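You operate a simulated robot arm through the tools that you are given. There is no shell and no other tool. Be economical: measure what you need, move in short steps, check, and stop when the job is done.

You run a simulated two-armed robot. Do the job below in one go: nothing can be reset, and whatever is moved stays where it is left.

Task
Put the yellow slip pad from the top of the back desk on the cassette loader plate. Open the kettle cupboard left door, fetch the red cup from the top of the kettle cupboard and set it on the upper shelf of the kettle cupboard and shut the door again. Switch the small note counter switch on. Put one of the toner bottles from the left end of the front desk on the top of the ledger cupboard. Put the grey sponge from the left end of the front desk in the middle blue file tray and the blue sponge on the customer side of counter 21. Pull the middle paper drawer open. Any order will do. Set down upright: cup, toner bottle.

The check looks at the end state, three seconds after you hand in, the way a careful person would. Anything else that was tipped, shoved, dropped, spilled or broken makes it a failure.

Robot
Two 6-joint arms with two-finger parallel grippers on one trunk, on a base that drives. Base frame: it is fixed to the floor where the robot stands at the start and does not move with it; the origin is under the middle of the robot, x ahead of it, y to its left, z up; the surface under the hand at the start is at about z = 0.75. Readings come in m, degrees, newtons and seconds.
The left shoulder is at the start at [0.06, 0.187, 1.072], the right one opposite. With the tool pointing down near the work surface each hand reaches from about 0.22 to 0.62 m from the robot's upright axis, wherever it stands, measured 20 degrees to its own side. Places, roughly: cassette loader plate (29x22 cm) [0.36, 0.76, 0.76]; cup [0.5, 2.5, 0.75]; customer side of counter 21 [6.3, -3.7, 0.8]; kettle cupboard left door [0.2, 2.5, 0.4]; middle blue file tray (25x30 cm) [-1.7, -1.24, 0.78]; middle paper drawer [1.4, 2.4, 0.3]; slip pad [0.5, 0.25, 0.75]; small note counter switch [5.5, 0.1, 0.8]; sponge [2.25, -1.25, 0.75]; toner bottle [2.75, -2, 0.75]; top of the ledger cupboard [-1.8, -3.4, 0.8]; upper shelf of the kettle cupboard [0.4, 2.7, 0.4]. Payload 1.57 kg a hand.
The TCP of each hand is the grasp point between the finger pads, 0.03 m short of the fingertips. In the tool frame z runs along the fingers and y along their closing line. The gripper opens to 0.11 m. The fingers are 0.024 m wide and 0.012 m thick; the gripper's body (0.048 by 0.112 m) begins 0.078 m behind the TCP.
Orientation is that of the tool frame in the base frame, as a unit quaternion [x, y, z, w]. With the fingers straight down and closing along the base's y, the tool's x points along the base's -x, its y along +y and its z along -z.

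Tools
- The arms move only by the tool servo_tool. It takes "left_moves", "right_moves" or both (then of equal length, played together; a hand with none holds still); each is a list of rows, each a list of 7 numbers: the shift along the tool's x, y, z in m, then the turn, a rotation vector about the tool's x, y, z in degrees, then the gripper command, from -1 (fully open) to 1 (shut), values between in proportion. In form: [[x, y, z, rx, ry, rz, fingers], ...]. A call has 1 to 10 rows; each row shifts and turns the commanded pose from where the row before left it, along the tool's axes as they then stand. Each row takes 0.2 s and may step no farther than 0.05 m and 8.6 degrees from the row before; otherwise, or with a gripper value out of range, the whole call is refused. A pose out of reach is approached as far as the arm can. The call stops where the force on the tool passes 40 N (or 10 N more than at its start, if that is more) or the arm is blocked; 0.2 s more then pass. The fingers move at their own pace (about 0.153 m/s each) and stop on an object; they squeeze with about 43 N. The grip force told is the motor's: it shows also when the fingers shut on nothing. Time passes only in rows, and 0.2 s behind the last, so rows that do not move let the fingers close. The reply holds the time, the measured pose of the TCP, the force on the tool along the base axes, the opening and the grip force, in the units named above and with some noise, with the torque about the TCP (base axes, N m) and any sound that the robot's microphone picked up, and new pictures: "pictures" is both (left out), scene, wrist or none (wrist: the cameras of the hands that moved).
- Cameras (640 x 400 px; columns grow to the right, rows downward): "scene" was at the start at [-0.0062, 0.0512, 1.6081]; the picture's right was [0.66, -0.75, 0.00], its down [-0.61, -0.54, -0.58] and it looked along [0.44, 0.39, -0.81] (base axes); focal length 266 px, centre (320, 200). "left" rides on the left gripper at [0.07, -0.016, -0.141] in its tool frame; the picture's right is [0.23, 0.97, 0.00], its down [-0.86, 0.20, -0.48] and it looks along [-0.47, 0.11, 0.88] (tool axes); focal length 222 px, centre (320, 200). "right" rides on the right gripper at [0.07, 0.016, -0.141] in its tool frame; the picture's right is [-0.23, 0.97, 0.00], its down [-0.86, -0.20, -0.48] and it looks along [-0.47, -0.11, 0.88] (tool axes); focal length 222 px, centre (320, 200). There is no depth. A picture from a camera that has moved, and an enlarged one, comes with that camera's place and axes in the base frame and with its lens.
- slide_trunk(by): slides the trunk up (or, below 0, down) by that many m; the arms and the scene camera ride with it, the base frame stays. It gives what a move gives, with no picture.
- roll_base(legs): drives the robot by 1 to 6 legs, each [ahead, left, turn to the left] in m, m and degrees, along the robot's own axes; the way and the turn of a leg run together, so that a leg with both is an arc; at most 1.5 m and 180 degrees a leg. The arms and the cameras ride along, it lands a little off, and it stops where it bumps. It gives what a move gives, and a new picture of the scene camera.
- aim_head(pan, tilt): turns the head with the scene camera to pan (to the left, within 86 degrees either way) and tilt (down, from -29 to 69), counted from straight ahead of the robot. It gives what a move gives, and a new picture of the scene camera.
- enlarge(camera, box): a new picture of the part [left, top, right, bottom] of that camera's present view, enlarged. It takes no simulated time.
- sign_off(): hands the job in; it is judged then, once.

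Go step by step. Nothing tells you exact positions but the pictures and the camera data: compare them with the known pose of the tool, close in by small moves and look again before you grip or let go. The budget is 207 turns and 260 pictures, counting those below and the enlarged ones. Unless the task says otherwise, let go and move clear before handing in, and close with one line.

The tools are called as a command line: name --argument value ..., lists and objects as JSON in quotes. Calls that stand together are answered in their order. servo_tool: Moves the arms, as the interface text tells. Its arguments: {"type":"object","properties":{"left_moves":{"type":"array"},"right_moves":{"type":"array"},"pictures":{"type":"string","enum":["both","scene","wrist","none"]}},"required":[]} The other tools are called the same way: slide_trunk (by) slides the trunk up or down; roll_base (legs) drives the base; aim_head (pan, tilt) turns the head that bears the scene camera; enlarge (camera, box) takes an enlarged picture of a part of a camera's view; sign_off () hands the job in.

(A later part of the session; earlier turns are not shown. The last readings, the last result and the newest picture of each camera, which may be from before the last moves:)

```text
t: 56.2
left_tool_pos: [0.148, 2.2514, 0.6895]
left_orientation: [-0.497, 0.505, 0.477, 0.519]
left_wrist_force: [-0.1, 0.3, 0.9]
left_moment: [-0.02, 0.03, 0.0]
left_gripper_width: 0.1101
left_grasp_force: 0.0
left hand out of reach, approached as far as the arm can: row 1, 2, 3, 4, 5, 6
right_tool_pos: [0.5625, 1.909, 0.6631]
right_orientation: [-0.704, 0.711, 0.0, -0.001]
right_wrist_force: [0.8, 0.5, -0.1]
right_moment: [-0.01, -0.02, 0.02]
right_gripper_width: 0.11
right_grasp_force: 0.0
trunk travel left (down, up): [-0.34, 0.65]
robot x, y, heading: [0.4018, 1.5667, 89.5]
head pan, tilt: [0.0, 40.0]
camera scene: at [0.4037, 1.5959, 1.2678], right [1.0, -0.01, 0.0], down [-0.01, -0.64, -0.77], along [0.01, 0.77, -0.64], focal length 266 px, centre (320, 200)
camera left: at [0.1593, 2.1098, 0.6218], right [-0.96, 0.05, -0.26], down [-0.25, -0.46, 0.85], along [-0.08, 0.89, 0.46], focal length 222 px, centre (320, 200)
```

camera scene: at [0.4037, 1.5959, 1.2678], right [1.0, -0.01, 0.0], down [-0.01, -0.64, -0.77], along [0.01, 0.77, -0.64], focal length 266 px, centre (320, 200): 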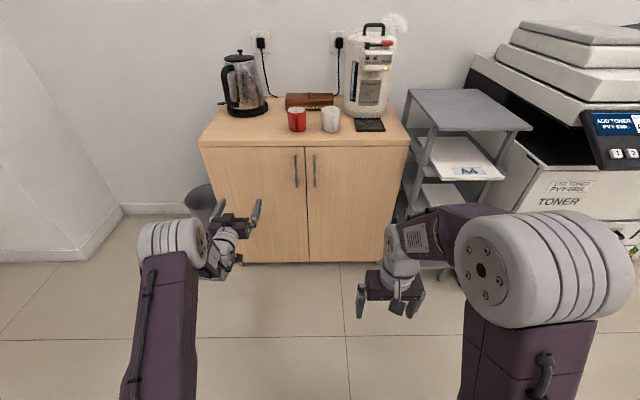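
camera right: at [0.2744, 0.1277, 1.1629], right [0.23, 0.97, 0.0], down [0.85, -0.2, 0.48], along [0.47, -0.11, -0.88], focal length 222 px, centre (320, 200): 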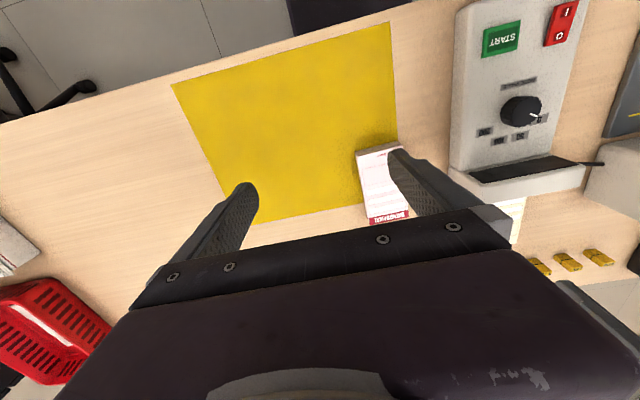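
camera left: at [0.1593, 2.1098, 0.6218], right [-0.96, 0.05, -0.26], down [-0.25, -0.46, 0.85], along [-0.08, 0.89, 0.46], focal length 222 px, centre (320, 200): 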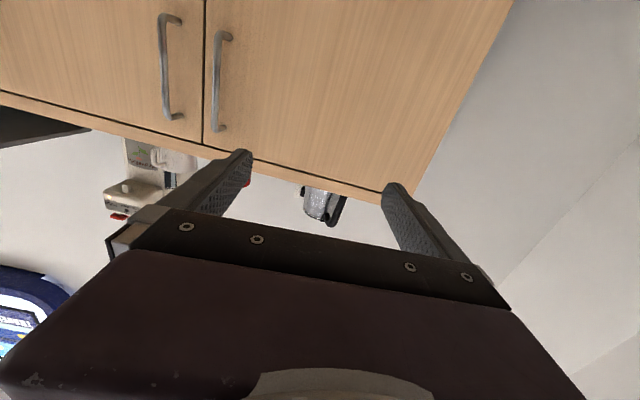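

The arm seems stretched; I test pulling the hand back and see how it follows.

servo_tool --left_moves '[[0, 0, -0.04, 0, 0, 0, -1], [0, 0, -0.04, 0, 0, 0, -1], [0, 0, -0.04, 0, 0, 0, -1], [0, 0, 0, 0, 0, 0, -1]]' --pictures "scene"

```text
t: 57.2
left_tool_pos: [0.1049, 2.1827, 0.7241]
left_orientation: [-0.502, 0.501, 0.479, 0.517]
left_wrist_force: [0.0, -0.4, -0.9]
left_moment: [-0.01, 0.0, -0.05]
left_gripper_width: 0.11
left_grasp_force: 0.0
left hand out of reach, approached as far as the arm can: row 1, 2, 3
right_tool_pos: [0.5632, 1.9087, 0.6615]
right_orientation: [-0.704, 0.711, 0.001, 0.001]
right_wrist_force: [-0.4, -0.4, 0.6]
right_moment: [-0.03, 0.02, 0.02]
right_gripper_width: 0.1098
right_grasp_force: 0.1
trunk travel left (down, up): [-0.34, 0.65]
robot x, y, heading: [0.4074, 1.5713, 89.5]
head pan, tilt: [0.0, 40.0]
camera scene: at [0.4037, 1.5956, 1.2677], right [1.0, -0.01, 0.0], down [-0.01, -0.64, -0.77], along [0.01, 0.77, -0.64], focal length 266 px, centre (320, 200)
```

scene: 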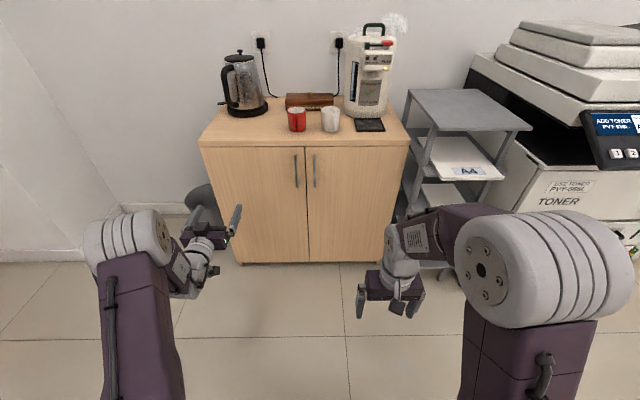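

servo_tool --left_moves '[[0, 0, 0.045, 0, 0, 0, -1], [0, 0, 0.045, 0, 0, 0, -1], [0, 0, 0.045, 0, 0, 0, -1], [0, 0, 0.045, 0, 0, 0, -1], [0, 0, 0, 0, 0, 0, -1]]' --pictures "scene"

```text
t: 58.4
left_tool_pos: [0.1093, 2.3618, 0.7225]
left_orientation: [-0.499, 0.502, 0.489, 0.51]
left_wrist_force: [-1.2, 0.1, 0.5]
left_moment: [0.01, 0.01, 0.0]
left_gripper_width: 0.1097
left_grasp_force: 0.0
right_tool_pos: [0.5634, 1.9078, 0.6626]
right_orientation: [-0.703, 0.711, 0.001, -0.001]
right_wrist_force: [0.2, 0.3, 0.1]
right_moment: [-0.01, -0.02, -0.03]
right_gripper_width: 0.1099
right_grasp_force: 0.0
trunk travel left (down, up): [-0.34, 0.65]
robot x, y, heading: [0.4064, 1.5677, 89.2]
head pan, tilt: [0.0, 40.0]
camera scene: at [0.4039, 1.5951, 1.2678], right [1.0, -0.01, 0.0], down [-0.01, -0.64, -0.77], along [0.01, 0.77, -0.64], focal length 266 px, centre (320, 200)
```

scene: 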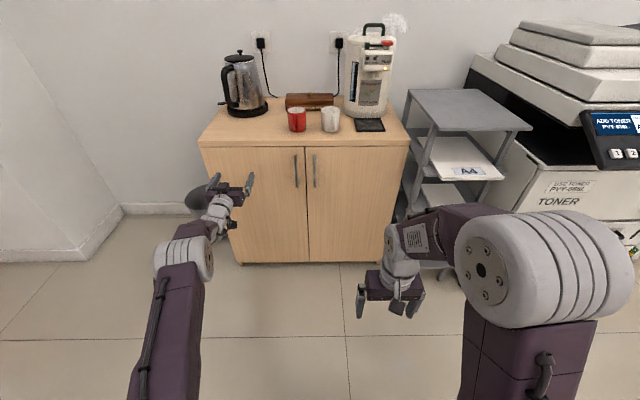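

In reach now: the forward-pointing hand wants about 0.75–0.85 m ahead of the axis. I shift it right toward the handle and down.

servo_tool --left_moves '[[0, -0.04, 0, 0, 0, 0, -1], [0.01, -0.04, 0, 0, 0, 0, -1], [0.02, -0.04, 0, 0, 0, 0, -1], [0.02, -0.04, 0, 0, 0, 0, -1], [0.02, -0.03, 0, 0, 0, 0, -1], [0, 0, 0, 0, 0, 0, -1]]' --pictures "both"

```text
t: 59.8
left_tool_pos: [0.1905, 2.3942, 0.6799]
left_orientation: [-0.499, 0.503, 0.489, 0.509]
left_wrist_force: [0.0, 0.6, 0.0]
left_moment: [-0.02, 0.03, 0.0]
left_gripper_width: 0.1097
left_grasp_force: 0.0
left hand out of reach, approached as far as the arm can: row 2, 3, 4, 5
right_tool_pos: [0.5628, 1.9089, 0.6618]
right_orientation: [-0.703, 0.711, 0.0, 0.0]
right_wrist_force: [0.4, 0.8, -0.8]
right_moment: [-0.02, 0.03, -0.03]
right_gripper_width: 0.1101
right_grasp_force: 0.0
trunk travel left (down, up): [-0.34, 0.65]
robot x, y, heading: [0.4056, 1.5698, 89.2]
head pan, tilt: [0.0, 40.0]
camera scene: at [0.4038, 1.5954, 1.2678], right [1.0, -0.01, 0.0], down [-0.01, -0.64, -0.77], along [0.01, 0.77, -0.64], focal length 266 px, centre (320, 200)
camera left: at [0.2054, 2.2522, 0.6109], right [-0.97, 0.02, -0.24], down [-0.22, -0.47, 0.85], along [-0.1, 0.88, 0.46], focal length 222 px, centre (320, 200)
```

scene: 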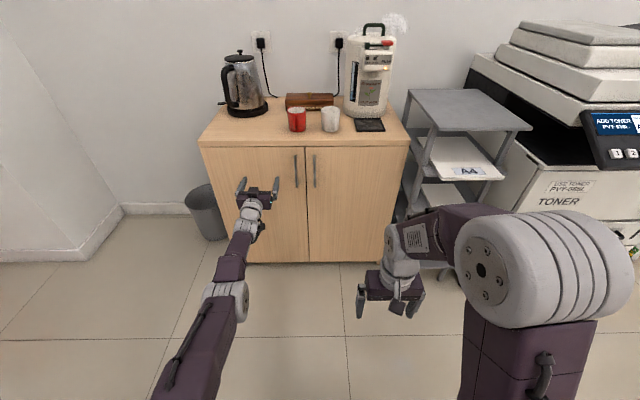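
left: 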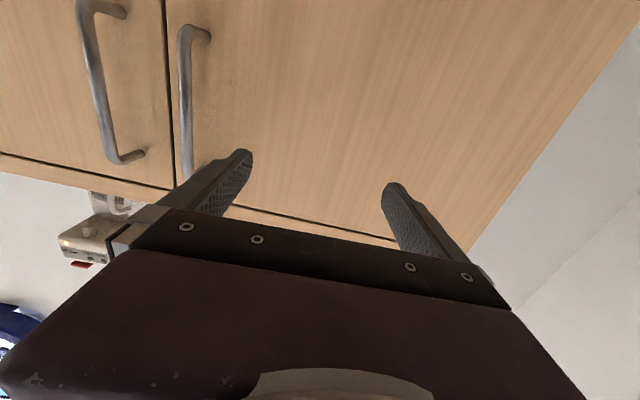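

Sideways travel inward is limited, so I let the base do it: shift right 0.2 m.

roll_base --legs '[[0, -0.15, 0]]'

servo_tool --left_moves '[[0, 0, 0, 0, 0, 0, -1]]' --pictures "wrist"

```text
t: 61.2
left_tool_pos: [0.3397, 2.3915, 0.6812]
left_orientation: [-0.498, 0.502, 0.49, 0.509]
left_wrist_force: [0.8, 0.0, 0.0]
left_moment: [0.01, -0.03, -0.01]
left_gripper_width: 0.11
left_grasp_force: 0.0
right_tool_pos: [0.7116, 1.9074, 0.6617]
right_orientation: [-0.704, 0.711, 0.001, 0.0]
right_wrist_force: [0.6, 0.8, -0.2]
right_moment: [0.03, 0.01, 0.0]
right_gripper_width: 0.11
right_grasp_force: 0.1
trunk travel left (down, up): [-0.34, 0.65]
robot x, y, heading: [0.5527, 1.5664, 89.4]
head pan, tilt: [0.0, 40.0]
camera scene: at [0.5542, 1.5939, 1.2677], right [1.0, -0.01, 0.0], down [-0.01, -0.64, -0.77], along [0.01, 0.77, -0.64], focal length 266 px, centre (320, 200)
```

scene: 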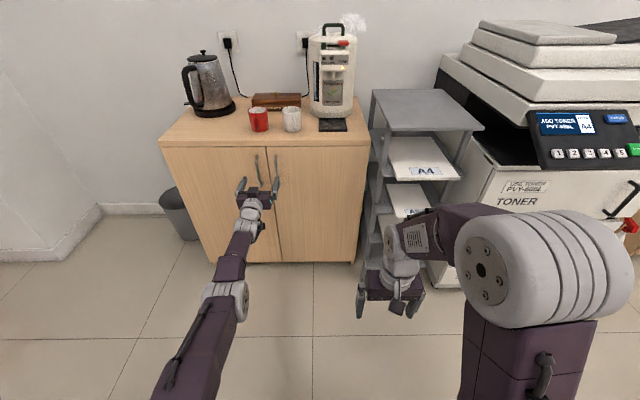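

```text
t: 61.6
left_tool_pos: [0.3393, 2.3924, 0.6799]
left_orientation: [-0.499, 0.502, 0.49, 0.51]
left_wrist_force: [0.3, 0.8, -0.4]
left_moment: [0.01, 0.0, 0.0]
left_gripper_width: 0.1099
left_grasp_force: 0.0
right_tool_pos: [0.7117, 1.9072, 0.6628]
right_orientation: [-0.704, 0.711, 0.001, 0.0]
right_wrist_force: [0.1, -0.1, 0.2]
right_moment: [0.02, 0.03, 0.01]
right_gripper_width: 0.11
right_grasp_force: 0.1
trunk travel left (down, up): [-0.34, 0.65]
robot x, y, heading: [0.5506, 1.5638, 89.3]
head pan, tilt: [0.0, 40.0]
camera left: at [0.3538, 2.2508, 0.6114], right [-0.97, 0.02, -0.24], down [-0.22, -0.47, 0.85], along [-0.1, 0.88, 0.46], focal length 222 px, centre (320, 200)
```

left: 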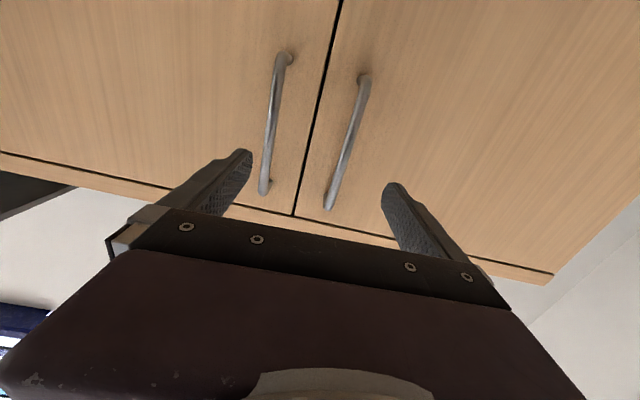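

The left-door handle is at x≈0.315, z 0.60–0.74. I narrow the fingers to 6 cm, centre on it, and roll up a little.

servo_tool --left_moves '[[0, 0.012, 0, 0, 0, 0, -0.1], [0, 0.012, 0, 0, 0, 0, -0.1], [0, 0, 0, 0, 0, 0, -0.1]]' --pictures "none"

roll_base --legs '[[0.05, 0, 0]]'

servo_tool --left_moves '[[0, 0, 0, 0, 0, 0, -0.1]]' --pictures "wrist"

```text
t: 62.4
left_tool_pos: [0.3145, 2.3924, 0.6808]
left_orientation: [-0.499, 0.501, 0.49, 0.509]
left_wrist_force: [-0.1, -0.1, -0.6]
left_moment: [-0.04, 0.01, 0.03]
left_gripper_width: 0.0604
left_grasp_force: 0.1
right_tool_pos: [0.7115, 1.9074, 0.6619]
right_orientation: [-0.704, 0.71, 0.0, 0.0]
right_wrist_force: [1.0, 0.5, 0.2]
right_moment: [-0.04, 0.03, -0.02]
right_gripper_width: 0.11
right_grasp_force: 0.0
trunk travel left (down, up): [-0.34, 0.65]
robot x, y, heading: [0.5518, 1.5649, 89.6]
head pan, tilt: [0.0, 40.0]
```

```text
t: 63.3
left_tool_pos: [0.3162, 2.4444, 0.6792]
left_orientation: [-0.499, 0.502, 0.49, 0.509]
left_wrist_force: [0.7, 0.5, -0.7]
left_moment: [0.0, 0.01, 0.0]
left_gripper_width: 0.0605
left_grasp_force: 0.1
right_tool_pos: [0.7118, 1.9583, 0.6617]
right_orientation: [-0.704, 0.711, -0.001, -0.001]
right_wrist_force: [0.9, -0.6, -0.3]
right_moment: [-0.02, 0.01, 0.0]
right_gripper_width: 0.11
right_grasp_force: 0.1
trunk travel left (down, up): [-0.34, 0.65]
robot x, y, heading: [0.5532, 1.6173, 89.6]
head pan, tilt: [0.0, 40.0]
camera scene: at [0.5536, 1.6459, 1.2677], right [1.0, -0.01, 0.0], down [-0.01, -0.64, -0.77], along [0.01, 0.77, -0.64], focal length 266 px, centre (320, 200)
```

scene: 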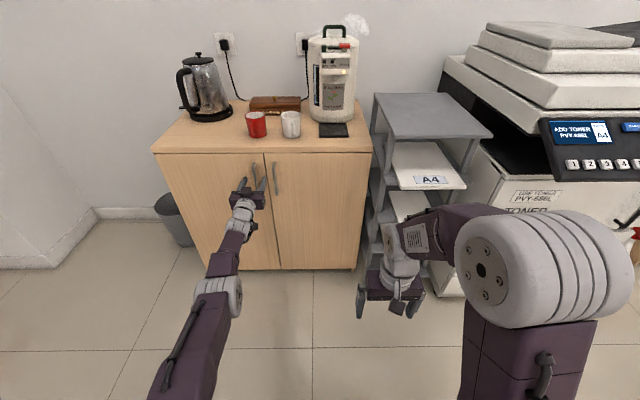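

```text
t: 63.7
left_tool_pos: [0.3156, 2.4424, 0.6802]
left_orientation: [-0.499, 0.502, 0.489, 0.51]
left_wrist_force: [-1.3, 0.3, 0.0]
left_moment: [-0.02, 0.0, -0.03]
left_gripper_width: 0.0602
left_grasp_force: 0.1
right_tool_pos: [0.7136, 1.9587, 0.6622]
right_orientation: [-0.704, 0.711, 0.0, 0.0]
right_wrist_force: [-0.2, -0.5, 0.2]
right_moment: [0.0, -0.03, 0.01]
right_gripper_width: 0.1101
right_grasp_force: 0.0
trunk travel left (down, up): [-0.34, 0.65]
robot x, y, heading: [0.5529, 1.6139, 89.5]
head pan, tilt: [0.0, 40.0]
camera left: at [0.3304, 2.3015, 0.6111], right [-0.97, 0.02, -0.24], down [-0.22, -0.47, 0.85], along [-0.1, 0.88, 0.46], focal length 222 px, centre (320, 200)
```

left: 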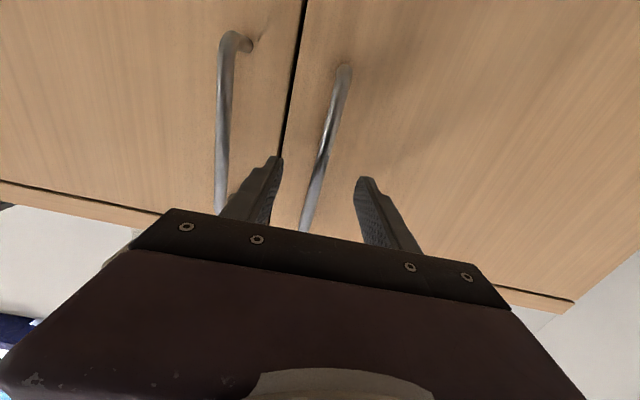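

The bar lies between the fingers. I advance 4 cm and close.

servo_tool --left_moves '[[0, 0, 0.015, 0, 0, 0, -0.1], [0, 0, 0.015, 0, 0, 0, -0.1], [0, 0, 0.01, 0, 0, 0, -0.1], [0, 0, 0, 0, 0, 0, -0.1]]' --pictures "wrist"

```text
t: 64.7
left_tool_pos: [0.3168, 2.4422, 0.684]
left_orientation: [-0.499, 0.501, 0.489, 0.51]
left_wrist_force: [0.2, 0.8, 1.1]
left_moment: [-0.01, 0.0, -0.01]
left_gripper_width: 0.0606
left_grasp_force: 0.1
left hand out of reach, approached as far as the arm can: row 1, 2, 3
right_tool_pos: [0.713, 1.9581, 0.6632]
right_orientation: [-0.704, 0.71, 0.0, 0.0]
right_wrist_force: [-0.2, -0.4, 0.2]
right_moment: [0.0, -0.01, -0.02]
right_gripper_width: 0.1099
right_grasp_force: 0.0
trunk travel left (down, up): [-0.34, 0.65]
robot x, y, heading: [0.5548, 1.6119, 89.7]
head pan, tilt: [0.0, 40.0]
camera left: at [0.3315, 2.3024, 0.6149], right [-0.97, 0.02, -0.24], down [-0.22, -0.47, 0.85], along [-0.1, 0.88, 0.46], focal length 222 px, centre (320, 200)
```

left: 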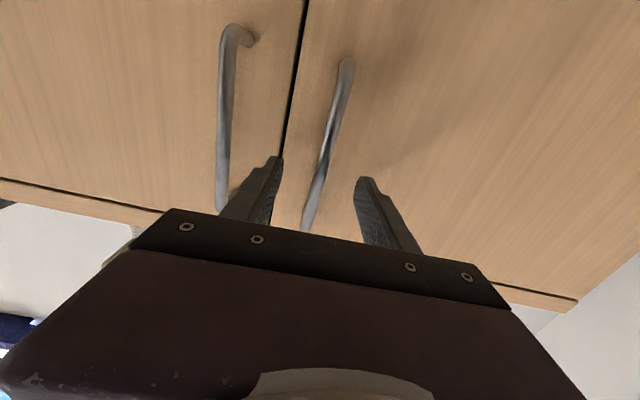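

The arm is at full stretch; the base gives the remaining 4.5 cm.

roll_base --legs '[[0.045, 0, 0]]'

servo_tool --left_moves '[[0, 0, 0, 0, 0, 0, -0.1]]' --pictures "wrist"

```text
t: 65.6
left_tool_pos: [0.3141, 2.4661, 0.6852]
left_orientation: [-0.498, 0.499, 0.493, 0.51]
left_wrist_force: [6.3, -32.8, 5.6]
left_moment: [-0.07, 0.13, 0.96]
left_gripper_width: 0.0536
left_grasp_force: 0.0
right_tool_pos: [0.7127, 1.982, 0.6639]
right_orientation: [-0.706, 0.708, 0.001, 0.001]
right_wrist_force: [-0.7, 0.4, 0.1]
right_moment: [0.02, 0.0, -0.02]
right_gripper_width: 0.1099
right_grasp_force: 0.0
trunk travel left (down, up): [-0.34, 0.65]
robot x, y, heading: [0.557, 1.6417, 89.7]
head pan, tilt: [0.0, 40.0]
stopped in leg 1: the force on the tool passed its limit at 251 N (the readings are from after the stop); the commanded pose is now the measured one
camera scene: at [0.5552, 1.6657, 1.2679], right [1.0, -0.01, 0.0], down [0.0, -0.64, -0.77], along [0.0, 0.77, -0.64], focal length 266 px, centre (320, 200)
```

scene: 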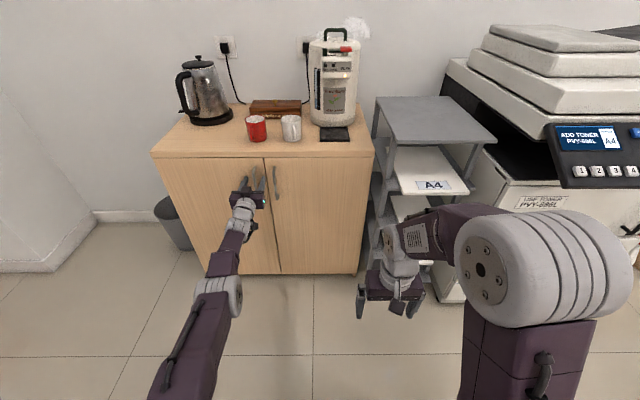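

```text
t: 66.0
left_tool_pos: [0.3137, 2.4667, 0.6853]
left_orientation: [-0.498, 0.499, 0.493, 0.51]
left_wrist_force: [7.0, -37.3, 7.2]
left_moment: [-0.02, 0.13, 1.01]
left_gripper_width: 0.0534
left_grasp_force: 0.0
right_tool_pos: [0.7128, 1.9824, 0.6626]
right_orientation: [-0.705, 0.71, 0.002, 0.002]
right_wrist_force: [-0.2, -0.3, 0.0]
right_moment: [0.01, 0.03, -0.02]
right_gripper_width: 0.1099
right_grasp_force: 0.1
trunk travel left (down, up): [-0.34, 0.65]
robot x, y, heading: [0.5546, 1.6433, 89.7]
head pan, tilt: [0.0, 40.0]
camera left: at [0.3288, 2.3252, 0.6163], right [-0.97, 0.02, -0.24], down [-0.22, -0.48, 0.85], along [-0.1, 0.88, 0.47], focal length 222 px, centre (320, 200)
```

left: 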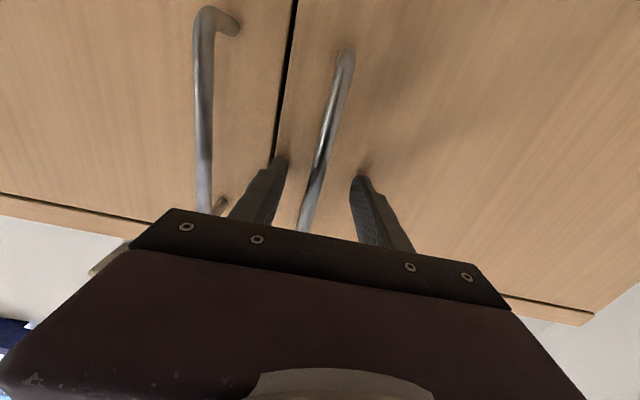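

The fingertips reached the door face (y≈2.497), so the bar is already deep between the fingers. I back off a few mm and close on the bar.

servo_tool --left_moves '[[0, 0, -0.008, 0, 0, 0, -0.1], [0, 0, 0, 0, 0, 0, 0.5], [0, 0, 0, 0, 0, 0, 1], [0, 0, 0, 0, 0, 0, 1], [0, 0, 0, 0, 0, 0, 1]]' --pictures "wrist"

```text
t: 67.2
left_tool_pos: [0.32, 2.4657, 0.6787]
left_orientation: [-0.499, 0.504, 0.489, 0.508]
left_wrist_force: [31.2, -28.4, -14.5]
left_moment: [0.54, 0.75, 0.05]
left_gripper_width: 0.0102
left_grasp_force: 28.3
left hand out of reach, approached as far as the arm can: row 1
right_tool_pos: [0.7148, 1.9845, 0.661]
right_orientation: [-0.705, 0.71, 0.002, -0.001]
right_wrist_force: [-0.6, -0.5, -0.3]
right_moment: [-0.01, 0.01, -0.01]
right_gripper_width: 0.1098
right_grasp_force: 0.0
trunk travel left (down, up): [-0.34, 0.65]
robot x, y, heading: [0.558, 1.6453, 89.6]
head pan, tilt: [0.0, 40.0]
camera left: at [0.3332, 2.3246, 0.61], right [-0.97, 0.02, -0.24], down [-0.22, -0.47, 0.85], along [-0.09, 0.88, 0.46], focal length 222 px, centre (320, 200)
```

left: 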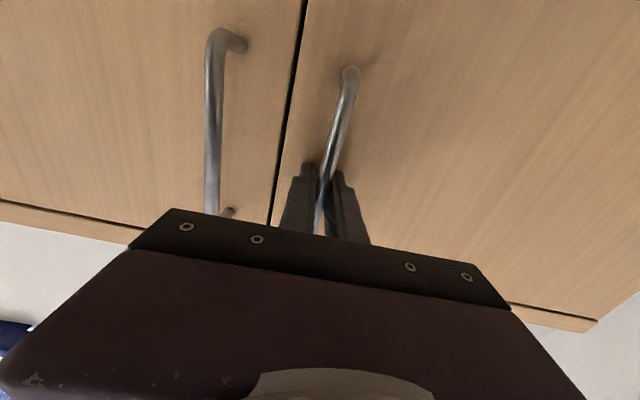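

The bar is gripped. I open the door by rolling the base on an arc about the hinge, first 8°.

roll_base --legs '[[-0.082, 0.119, -8]]'

```text
t: 68.6
left_tool_pos: [0.3106, 2.421, 0.6798]
left_orientation: [-0.462, 0.537, 0.453, 0.541]
left_wrist_force: [27.1, -8.7, -12.7]
left_moment: [0.14, 0.65, 0.41]
left_gripper_width: 0.01
left_grasp_force: 28.1
right_tool_pos: [0.6362, 1.888, 0.6601]
right_orientation: [-0.653, 0.757, 0.0, -0.001]
right_wrist_force: [-0.4, 0.4, -0.4]
right_moment: [-0.01, 0.0, 0.0]
right_gripper_width: 0.1098
right_grasp_force: 0.1
trunk travel left (down, up): [-0.34, 0.65]
robot x, y, heading: [0.4275, 1.5718, 81.5]
head pan, tilt: [0.0, 40.0]
camera scene: at [0.4364, 1.6001, 1.2677], right [0.99, -0.15, 0.0], down [-0.1, -0.64, -0.77], along [0.11, 0.76, -0.64], focal length 266 px, centre (320, 200)
```

scene: 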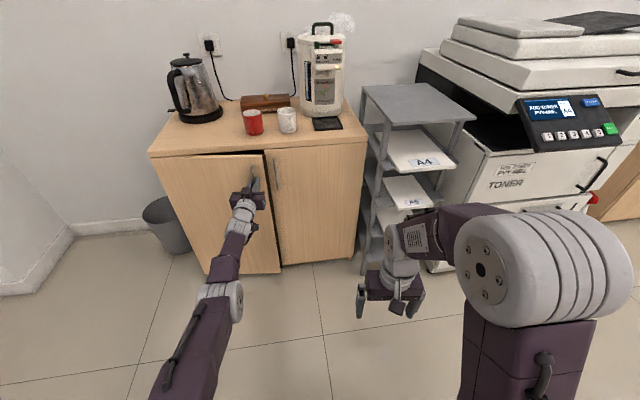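

The door follows smoothly. I continue the arc by 30°.

roll_base --legs '[[-0.309, 0.445, -30]]'

```text
t: 71.7
left_tool_pos: [0.2217, 2.2599, 0.6794]
left_orientation: [-0.308, 0.637, 0.297, 0.641]
left_wrist_force: [-8.2, 5.9, -3.2]
left_moment: [0.42, 0.46, 0.2]
left_gripper_width: 0.0102
left_grasp_force: 28.0
right_tool_pos: [0.2368, 1.6376, 0.6618]
right_orientation: [-0.435, 0.9, -0.001, -0.001]
right_wrist_force: [0.2, 0.7, -0.5]
right_moment: [-0.06, -0.01, 0.0]
right_gripper_width: 0.1101
right_grasp_force: 0.1
trunk travel left (down, up): [-0.34, 0.65]
robot x, y, heading: [-0.0981, 1.4627, 51.8]
head pan, tilt: [0.0, 40.0]
camera scene: at [-0.0825, 1.4889, 1.2677], right [0.78, -0.62, 0.0], down [-0.4, -0.5, -0.77], along [0.48, 0.6, -0.64], focal length 266 px, centre (320, 200)
```

scene: 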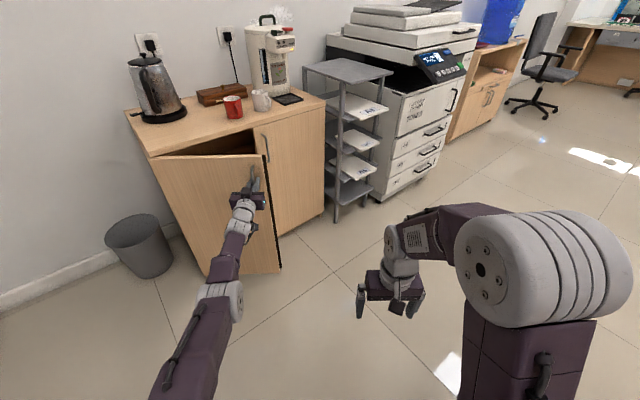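

Forces small. Another 40°.

roll_base --legs '[[-0.412, 0.593, -40]]'

```text
t: 75.7
left_tool_pos: [0.0139, 2.1524, 0.6787]
left_orientation: [-0.07, 0.705, 0.06, 0.703]
left_wrist_force: [2.4, -22.4, -9.1]
left_moment: [0.79, -0.12, 0.37]
left_gripper_width: 0.0098
left_grasp_force: 28.2
right_tool_pos: [-0.3744, 1.6668, 0.6604]
right_orientation: [-0.103, 0.995, 0.0, -0.001]
right_wrist_force: [0.5, 0.1, 0.1]
right_moment: [0.04, -0.01, -0.02]
right_gripper_width: 0.11
right_grasp_force: 0.2
trunk travel left (down, up): [-0.34, 0.65]
robot x, y, heading: [-0.7437, 1.7464, 11.6]
head pan, tilt: [0.0, 40.0]
camera scene: at [-0.717, 1.7549, 1.2677], right [0.2, -0.98, 0.0], down [-0.63, -0.13, -0.77], along [0.75, 0.16, -0.64], focal length 266 px, centre (320, 200)
```

scene: 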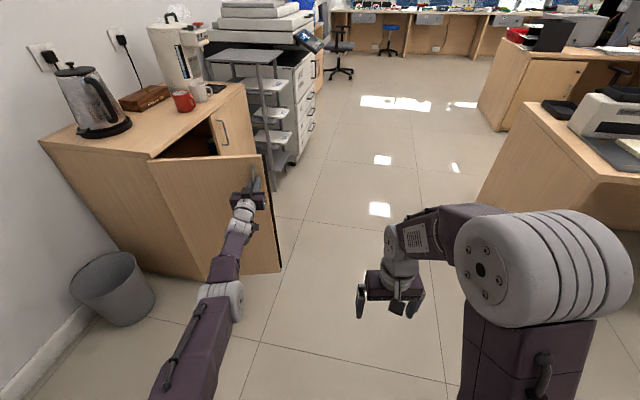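

Door at about 78°. One more 12°, then let go and back away.

roll_base --legs '[[-0.124, 0.178, -12]]'

servo_tool --left_moves '[[0, 0, 0, 0, 0, 0, 0.2], [0, 0, 0, 0, 0, 0, 0.2], [0, 0, -0.02, 0, 0, 0, 0.2], [0, 0, -0.02, 0, 0, 0, 0.2]]' --pictures "wrist"

```text
t: 77.3
left_tool_pos: [-0.0598, 2.1471, 0.6785]
left_orientation: [0.005, 0.708, -0.014, 0.706]
left_wrist_force: [-0.9, -28.1, -7.8]
left_moment: [0.69, -0.35, 0.29]
left_gripper_width: 0.01
left_grasp_force: 28.3
right_tool_pos: [-0.5415, 1.755, 0.6598]
right_orientation: [0.002, 1.0, 0.001, -0.001]
right_wrist_force: [-0.2, 0.2, -0.1]
right_moment: [0.02, 0.0, 0.02]
right_gripper_width: 0.1097
right_grasp_force: 0.1
trunk travel left (down, up): [-0.34, 0.65]
robot x, y, heading: [-0.8792, 1.9135, -0.2]
head pan, tilt: [0.0, 40.0]
camera scene: at [-0.8582, 1.9127, 1.2677], right [0.0, -1.0, 0.0], down [-0.64, 0.01, -0.77], along [0.77, 0.0, -0.64], focal length 266 px, centre (320, 200)
```

scene: 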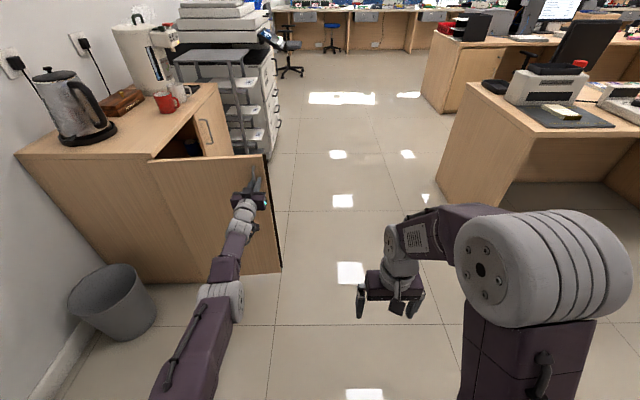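

```text
t: 78.3
left_tool_pos: [-0.0624, 2.1527, 0.6732]
left_orientation: [0.005, 0.708, -0.015, 0.706]
left_wrist_force: [0.0, 0.5, 0.1]
left_moment: [-0.01, 0.0, -0.01]
left_gripper_width: 0.0439
left_grasp_force: 0.1
left hand out of reach, approached as far as the arm can: row 3, 4
right_tool_pos: [-0.5423, 1.7555, 0.6617]
right_orientation: [0.002, 1.0, 0.0, -0.002]
right_wrist_force: [0.2, 0.9, 0.2]
right_moment: [0.02, -0.02, -0.01]
right_gripper_width: 0.11
right_grasp_force: 0.0
trunk travel left (down, up): [-0.34, 0.65]
robot x, y, heading: [-0.8868, 1.9134, -0.2]
head pan, tilt: [0.0, 40.0]
camera left: at [-0.2042, 2.1393, 0.6052], right [0.03, 0.97, -0.24], down [-0.47, 0.22, 0.85], along [0.88, 0.09, 0.46], focal length 222 px, centre (320, 200)
```

left: 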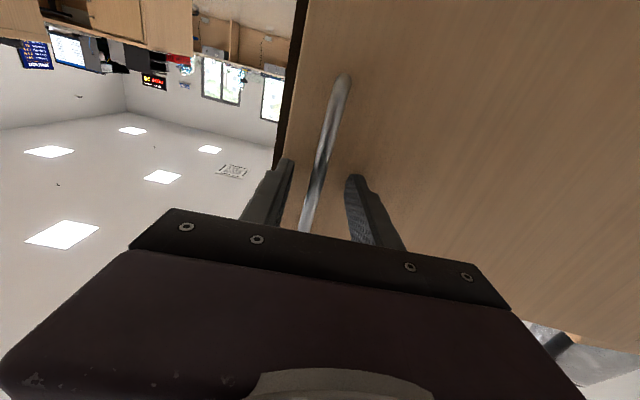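

The door stands open at about 90° with the hand free. I back away and drive round to stand in front of the cupboard.

roll_base --legs '[[-0.15, 0, 0], [0, -0.45, 0], [1.5, 0, 0], [0.1, 0, 0], [0, 0, 90]]'

slide_trunk --by 0.14

```text
t: 93.6
left_tool_pos: [0.3321, 2.2743, 0.6743]
left_orientation: [-0.497, 0.504, 0.489, 0.509]
left_wrist_force: [-0.1, -0.2, 0.2]
left_moment: [-0.02, 0.01, -0.01]
left_gripper_width: 0.044
left_grasp_force: 0.1
right_tool_pos: [0.7256, 1.7956, 0.6615]
right_orientation: [-0.705, 0.709, 0.0, 0.0]
right_wrist_force: [-0.1, -0.7, -0.4]
right_moment: [0.01, 0.01, 0.0]
right_gripper_width: 0.1099
right_grasp_force: 0.0
trunk travel left (down, up): [-0.34, 0.65]
robot x, y, heading: [0.568, 1.4536, 89.7]
head pan, tilt: [0.0, 40.0]
camera scene: at [0.5678, 1.4807, 1.2677], right [1.0, -0.01, 0.0], down [0.0, -0.64, -0.77], along [0.01, 0.77, -0.64], focal length 266 px, centre (320, 200)
```

scene: 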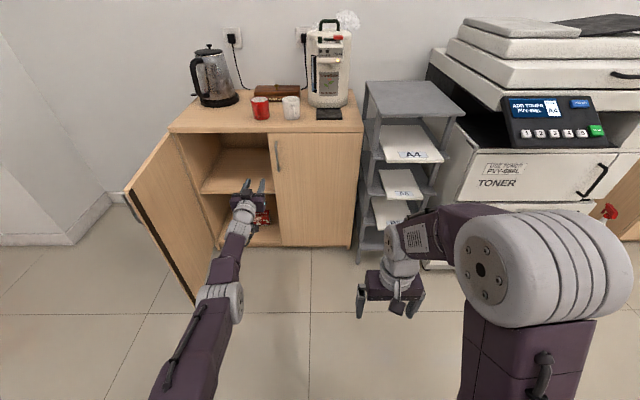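

```text
t: 95.3
left_tool_pos: [0.3318, 2.2739, 0.8145]
left_orientation: [-0.497, 0.504, 0.489, 0.51]
left_wrist_force: [0.0, 0.3, -0.3]
left_moment: [-0.01, 0.0, -0.02]
left_gripper_width: 0.044
left_grasp_force: 0.1
right_tool_pos: [0.7264, 1.7951, 0.8018]
right_orientation: [-0.704, 0.71, -0.001, -0.001]
right_wrist_force: [-0.5, -0.7, 0.3]
right_moment: [-0.01, 0.01, -0.01]
right_gripper_width: 0.1098
right_grasp_force: 0.0
trunk travel left (down, up): [-0.48, 0.51]
robot x, y, heading: [0.57, 1.4513, 89.6]
head pan, tilt: [0.0, 40.0]
```

The door is wide open and the shelf visible. I open the fingers, raise slightly and roll toward the cup, then check.

servo_tool --left_moves '[[-0.01, 0.004, 0, 0, 0, 0, -1], [0, 0, 0, 0, 0, 0, -1]]' --pictures "none"

roll_base --legs '[[0.2, 0, 0]]'

servo_tool --left_moves '[[0, 0, 0, 0, 0, 0, -1]]' --pictures "wrist"

enlarge --camera "scene" --box '[180, 60, 400, 280]'

```text
t: 95.9
left_tool_pos: [0.327, 2.276, 0.8241]
left_orientation: [-0.497, 0.504, 0.489, 0.51]
left_wrist_force: [-0.9, 0.0, -0.7]
left_moment: [-0.01, 0.01, -0.01]
left_gripper_width: 0.1099
left_grasp_force: 0.0
right_tool_pos: [0.726, 1.795, 0.8015]
right_orientation: [-0.704, 0.71, -0.001, -0.001]
right_wrist_force: [0.0, 0.7, -0.4]
right_moment: [0.01, 0.0, 0.03]
right_gripper_width: 0.11
right_grasp_force: 0.0
trunk travel left (down, up): [-0.48, 0.51]
robot x, y, heading: [0.5693, 1.4519, 89.5]
head pan, tilt: [0.0, 40.0]
```

```text
t: 97.5
left_tool_pos: [0.3286, 2.478, 0.8231]
left_orientation: [-0.497, 0.504, 0.489, 0.509]
left_wrist_force: [-0.9, 0.1, 0.1]
left_moment: [0.03, 0.0, 0.03]
left_gripper_width: 0.1098
left_grasp_force: 0.1
right_tool_pos: [0.7286, 1.9958, 0.8015]
right_orientation: [-0.705, 0.709, -0.001, -0.001]
right_wrist_force: [-0.1, 0.5, -0.6]
right_moment: [-0.06, 0.02, 0.01]
right_gripper_width: 0.11
right_grasp_force: 0.0
trunk travel left (down, up): [-0.48, 0.51]
robot x, y, heading: [0.5683, 1.6495, 89.8]
head pan, tilt: [0.0, 40.0]
camera scene: at [0.5692, 1.6825, 1.4077], right [1.0, -0.01, 0.0], down [0.0, -0.64, -0.77], along [0.0, 0.77, -0.64], focal length 266 px, centre (320, 200)
```

scene: 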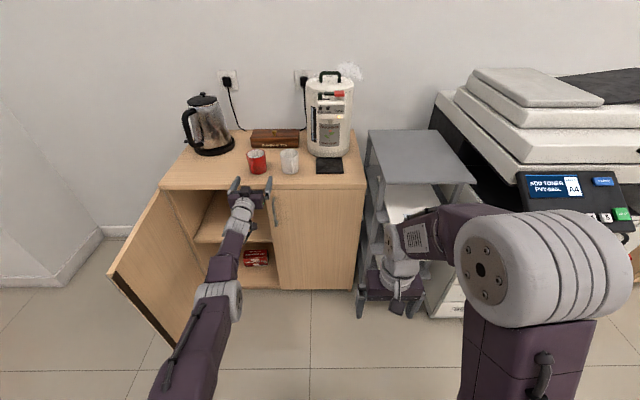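

```text
t: 97.9
left_tool_pos: [0.329, 2.478, 0.8238]
left_orientation: [-0.497, 0.504, 0.488, 0.51]
left_wrist_force: [-0.8, 0.1, 0.0]
left_moment: [-0.05, 0.01, 0.01]
left_gripper_width: 0.1101
left_grasp_force: 0.0
right_tool_pos: [0.7274, 1.9953, 0.8012]
right_orientation: [-0.705, 0.709, 0.0, 0.0]
right_wrist_force: [0.1, 1.1, -0.1]
right_moment: [-0.01, 0.01, 0.01]
right_gripper_width: 0.11
right_grasp_force: 0.0
trunk travel left (down, up): [-0.48, 0.51]
robot x, y, heading: [0.5709, 1.6544, 89.6]
head pan, tilt: [0.0, 40.0]
camera left: at [0.3417, 2.3355, 0.7547], right [-0.97, 0.03, -0.24], down [-0.23, -0.47, 0.85], along [-0.09, 0.88, 0.46], focal length 222 px, centre (320, 200)
```

left: 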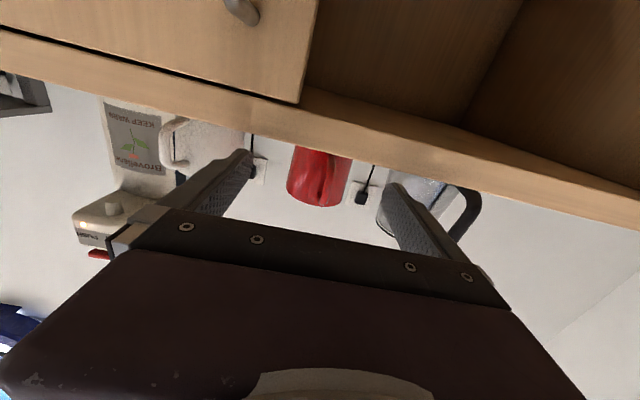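

```text
1.82 times, centred on (290, 170) of scene
camera zoom: at [0.5692, 1.6813, 1.4077], right [1.0, -0.01, 0.0], down [0.0, -0.64, -0.77], along [0.0, 0.77, -0.64], focal length 484 px, centre (374, 254)
```

zoom: 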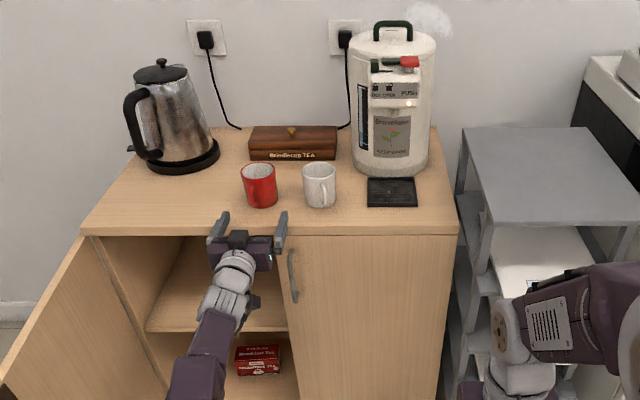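

Triangulating both cameras gives the cup centre at about (0.32, 2.597), rim z ≈ 0.88, cupboard top ≈ 0.79. I raise to 0.84, centre on it, and roll in 9 cm.

servo_tool --left_moves '[[-0.016, 0.012, 0, 0, 0, 0, -1], [0, 0, 0, 0, 0, 0, -1]]' --pictures "none"

roll_base --legs '[[0.075, 0, 0]]'

servo_tool --left_moves '[[0, 0, 0, 0, 0, 0, -1]]' --pictures "wrist"

enlarge --camera "scene" --box '[200, 100, 340, 240]'

```text
t: 98.5
left_tool_pos: [0.3155, 2.4785, 0.8387]
left_orientation: [-0.497, 0.504, 0.489, 0.51]
left_wrist_force: [0.9, -0.5, 0.0]
left_moment: [-0.02, -0.02, 0.02]
left_gripper_width: 0.1098
left_grasp_force: 0.1
right_tool_pos: [0.7275, 1.9945, 0.8006]
right_orientation: [-0.705, 0.709, 0.0, 0.0]
right_wrist_force: [-0.2, 0.8, -0.9]
right_moment: [-0.01, 0.01, -0.01]
right_gripper_width: 0.1101
right_grasp_force: 0.0
trunk travel left (down, up): [-0.48, 0.51]
robot x, y, heading: [0.5723, 1.6529, 89.5]
head pan, tilt: [0.0, 40.0]
```

```text
t: 99.5
left_tool_pos: [0.315, 2.5545, 0.837]
left_orientation: [-0.497, 0.504, 0.489, 0.51]
left_wrist_force: [-0.3, -0.8, 0.7]
left_moment: [0.04, 0.05, 0.01]
left_gripper_width: 0.1101
left_grasp_force: 0.0
right_tool_pos: [0.7272, 2.0712, 0.8023]
right_orientation: [-0.705, 0.709, -0.001, -0.001]
right_wrist_force: [0.8, 0.2, 0.1]
right_moment: [0.01, 0.01, 0.01]
right_gripper_width: 0.11
right_grasp_force: 0.1
trunk travel left (down, up): [-0.48, 0.51]
robot x, y, heading: [0.5712, 1.7323, 89.7]
head pan, tilt: [0.0, 40.0]
camera scene: at [0.5696, 1.7578, 1.4077], right [1.0, -0.01, 0.0], down [0.0, -0.64, -0.77], along [0.0, 0.77, -0.64], focal length 266 px, centre (320, 200)
```

scene: 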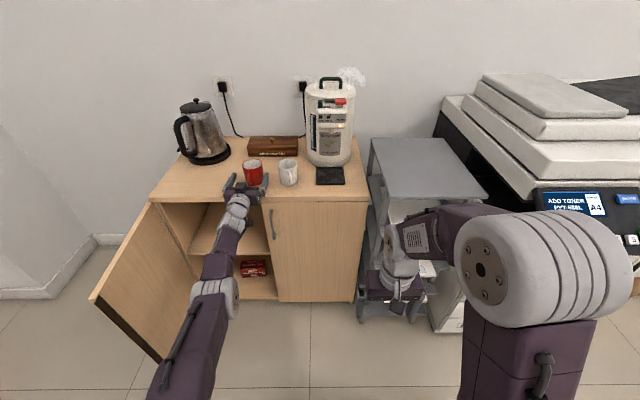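

```text
t: 99.9
left_tool_pos: [0.316, 2.5536, 0.8389]
left_orientation: [-0.497, 0.503, 0.489, 0.51]
left_wrist_force: [0.7, 0.0, -0.7]
left_moment: [0.0, 0.0, -0.01]
left_gripper_width: 0.1101
left_grasp_force: 0.0
right_tool_pos: [0.7267, 2.0697, 0.8015]
right_orientation: [-0.706, 0.709, -0.001, 0.0]
right_wrist_force: [1.1, -0.1, 0.8]
right_moment: [0.02, 0.01, 0.01]
right_gripper_width: 0.1099
right_grasp_force: 0.0
trunk travel left (down, up): [-0.48, 0.51]
robot x, y, heading: [0.5683, 1.728, 89.3]
head pan, tilt: [0.0, 40.0]
camera left: at [0.3294, 2.4121, 0.7697], right [-0.97, 0.03, -0.24], down [-0.23, -0.47, 0.85], along [-0.09, 0.88, 0.46], focal length 222 px, centre (320, 200)
```

left: 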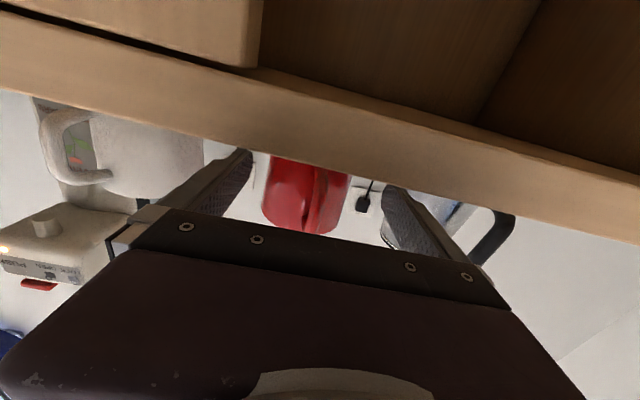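

```text
2.86 times, centred on (270, 170) of scene
camera zoom: at [0.5696, 1.7562, 1.4077], right [1.0, -0.01, 0.0], down [0.0, -0.64, -0.77], along [0.0, 0.77, -0.64], focal length 760 px, centre (463, 286)
```

zoom: 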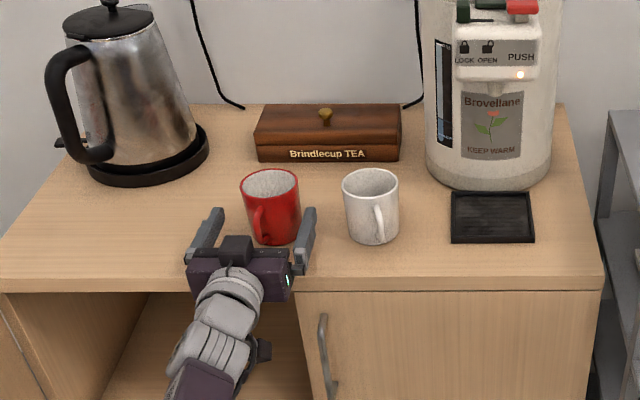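

The cup sits ~1.2 cm right of the finger mid-line. I shift right and roll in 3 cm.

servo_tool --left_moves '[[0, -0.013, 0, 0, 0, 0, -1], [0, 0, 0, 0, 0, 0, -1]]' --pictures "none"

roll_base --legs '[[0.03, 0, 0]]'

enlarge --camera "scene" --box '[200, 100, 340, 240]'

enlarge --camera "left" --box '[160, 100, 480, 300]'

```text
t: 100.5
left_tool_pos: [0.3296, 2.5555, 0.8381]
left_orientation: [-0.497, 0.503, 0.489, 0.51]
left_wrist_force: [-0.2, 0.2, 0.2]
left_moment: [-0.01, 0.01, 0.01]
left_gripper_width: 0.11
left_grasp_force: 0.0
right_tool_pos: [0.7273, 2.0699, 0.8013]
right_orientation: [-0.705, 0.709, -0.001, -0.001]
right_wrist_force: [-1.1, 0.5, -0.7]
right_moment: [0.0, -0.01, -0.01]
right_gripper_width: 0.1099
right_grasp_force: 0.1
trunk travel left (down, up): [-0.48, 0.51]
robot x, y, heading: [0.5712, 1.7242, 89.8]
head pan, tilt: [0.0, 40.0]
```

```text
t: 101.4
left_tool_pos: [0.3281, 2.5851, 0.8365]
left_orientation: [-0.496, 0.505, 0.489, 0.51]
left_wrist_force: [-0.6, 1.2, -0.1]
left_moment: [0.03, 0.02, 0.0]
left_gripper_width: 0.1098
left_grasp_force: 0.1
right_tool_pos: [0.7267, 2.1002, 0.8006]
right_orientation: [-0.705, 0.709, 0.0, 0.0]
right_wrist_force: [0.1, 0.8, -0.3]
right_moment: [0.0, 0.03, -0.03]
right_gripper_width: 0.1101
right_grasp_force: 0.1
trunk travel left (down, up): [-0.48, 0.51]
robot x, y, heading: [0.5711, 1.7563, 89.7]
head pan, tilt: [0.0, 40.0]
camera scene: at [0.5698, 1.7874, 1.4077], right [1.0, -0.01, 0.0], down [0.0, -0.64, -0.77], along [0.0, 0.77, -0.64], focal length 266 px, centre (320, 200)
```

scene: 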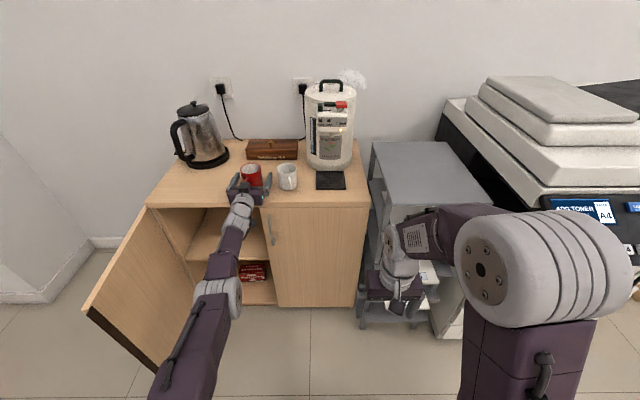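

```text
2.86 times, centred on (270, 170) of scene
camera zoom: at [0.5698, 1.7874, 1.4077], right [1.0, -0.01, 0.0], down [0.0, -0.64, -0.77], along [0.0, 0.77, -0.64], focal length 760 px, centre (463, 286)
```

zoom: 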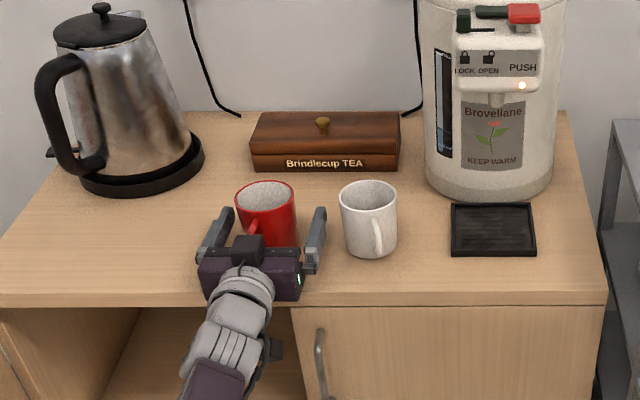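

```text
2.00 times, centred on (320, 200) of left
camera zoom: at [0.3424, 2.4441, 0.7686], right [-0.97, 0.03, -0.24], down [-0.23, -0.47, 0.85], along [-0.09, 0.88, 0.46], focal length 444 px, centre (320, 200)
```

zoom: 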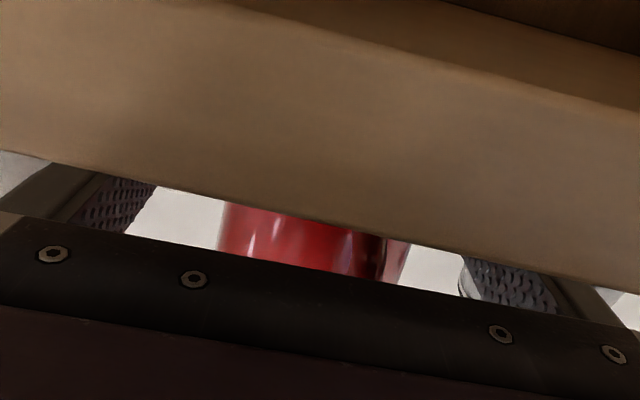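

The cup is well between the pads. I close on it.

servo_tool --left_moves '[[0, 0, 0, 0, 0, 0, -0.5], [0, 0, 0, 0, 0, 0, 0], [0, 0, 0, 0, 0, 0, 1], [0, 0, 0, 0, 0, 0, 1], [0, 0, 0, 0, 0, 0, 1]]' --pictures "none"

servo_tool --left_moves '[[-0.015, 0, 0, 0, 0, 0, 1], [-0.02, 0, 0, 0, 0, 0, 1], [0, 0, 0, 0, 0, 0, 1]]' --pictures "scene"

```text
t: 102.6
left_tool_pos: [0.3286, 2.5843, 0.8396]
left_orientation: [-0.497, 0.503, 0.49, 0.51]
left_wrist_force: [0.5, 1.1, 4.0]
left_moment: [0.08, -0.16, 0.04]
left_gripper_width: 0.0696
left_grasp_force: 43.1
right_tool_pos: [0.7272, 2.1002, 0.8022]
right_orientation: [-0.705, 0.709, 0.0, 0.0]
right_wrist_force: [0.8, 0.4, 1.1]
right_moment: [0.02, 0.03, -0.02]
right_gripper_width: 0.11
right_grasp_force: 0.1
trunk travel left (down, up): [-0.48, 0.51]
robot x, y, heading: [0.5697, 1.7587, 89.6]
head pan, tilt: [0.0, 40.0]
```

```text
t: 103.4
left_tool_pos: [0.3264, 2.5905, 0.8705]
left_orientation: [-0.497, 0.505, 0.488, 0.51]
left_wrist_force: [0.5, 0.0, -2.3]
left_moment: [0.03, 0.02, 0.01]
left_gripper_width: 0.0696
left_grasp_force: 43.3
left hand out of reach, approached as far as the arm can: row 1, 2
right_tool_pos: [0.7285, 2.1004, 0.8008]
right_orientation: [-0.705, 0.709, 0.001, -0.001]
right_wrist_force: [0.4, 0.4, 1.3]
right_moment: [0.02, 0.0, 0.01]
right_gripper_width: 0.1102
right_grasp_force: 0.1
trunk travel left (down, up): [-0.48, 0.51]
robot x, y, heading: [0.5729, 1.7598, 89.8]
head pan, tilt: [0.0, 40.0]
camera scene: at [0.5695, 1.7866, 1.4077], right [1.0, -0.01, 0.0], down [0.0, -0.64, -0.77], along [0.0, 0.77, -0.64], focal length 266 px, centre (320, 200)
```

scene: 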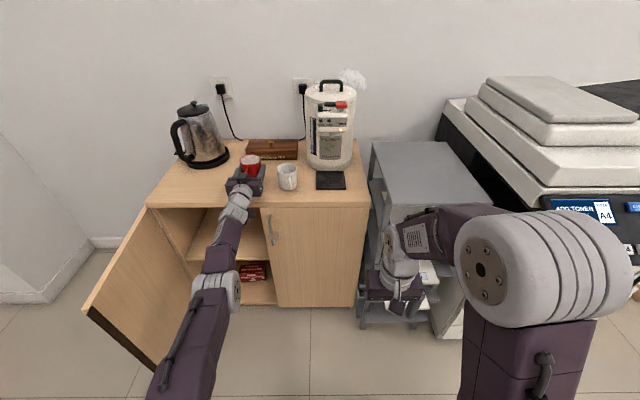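

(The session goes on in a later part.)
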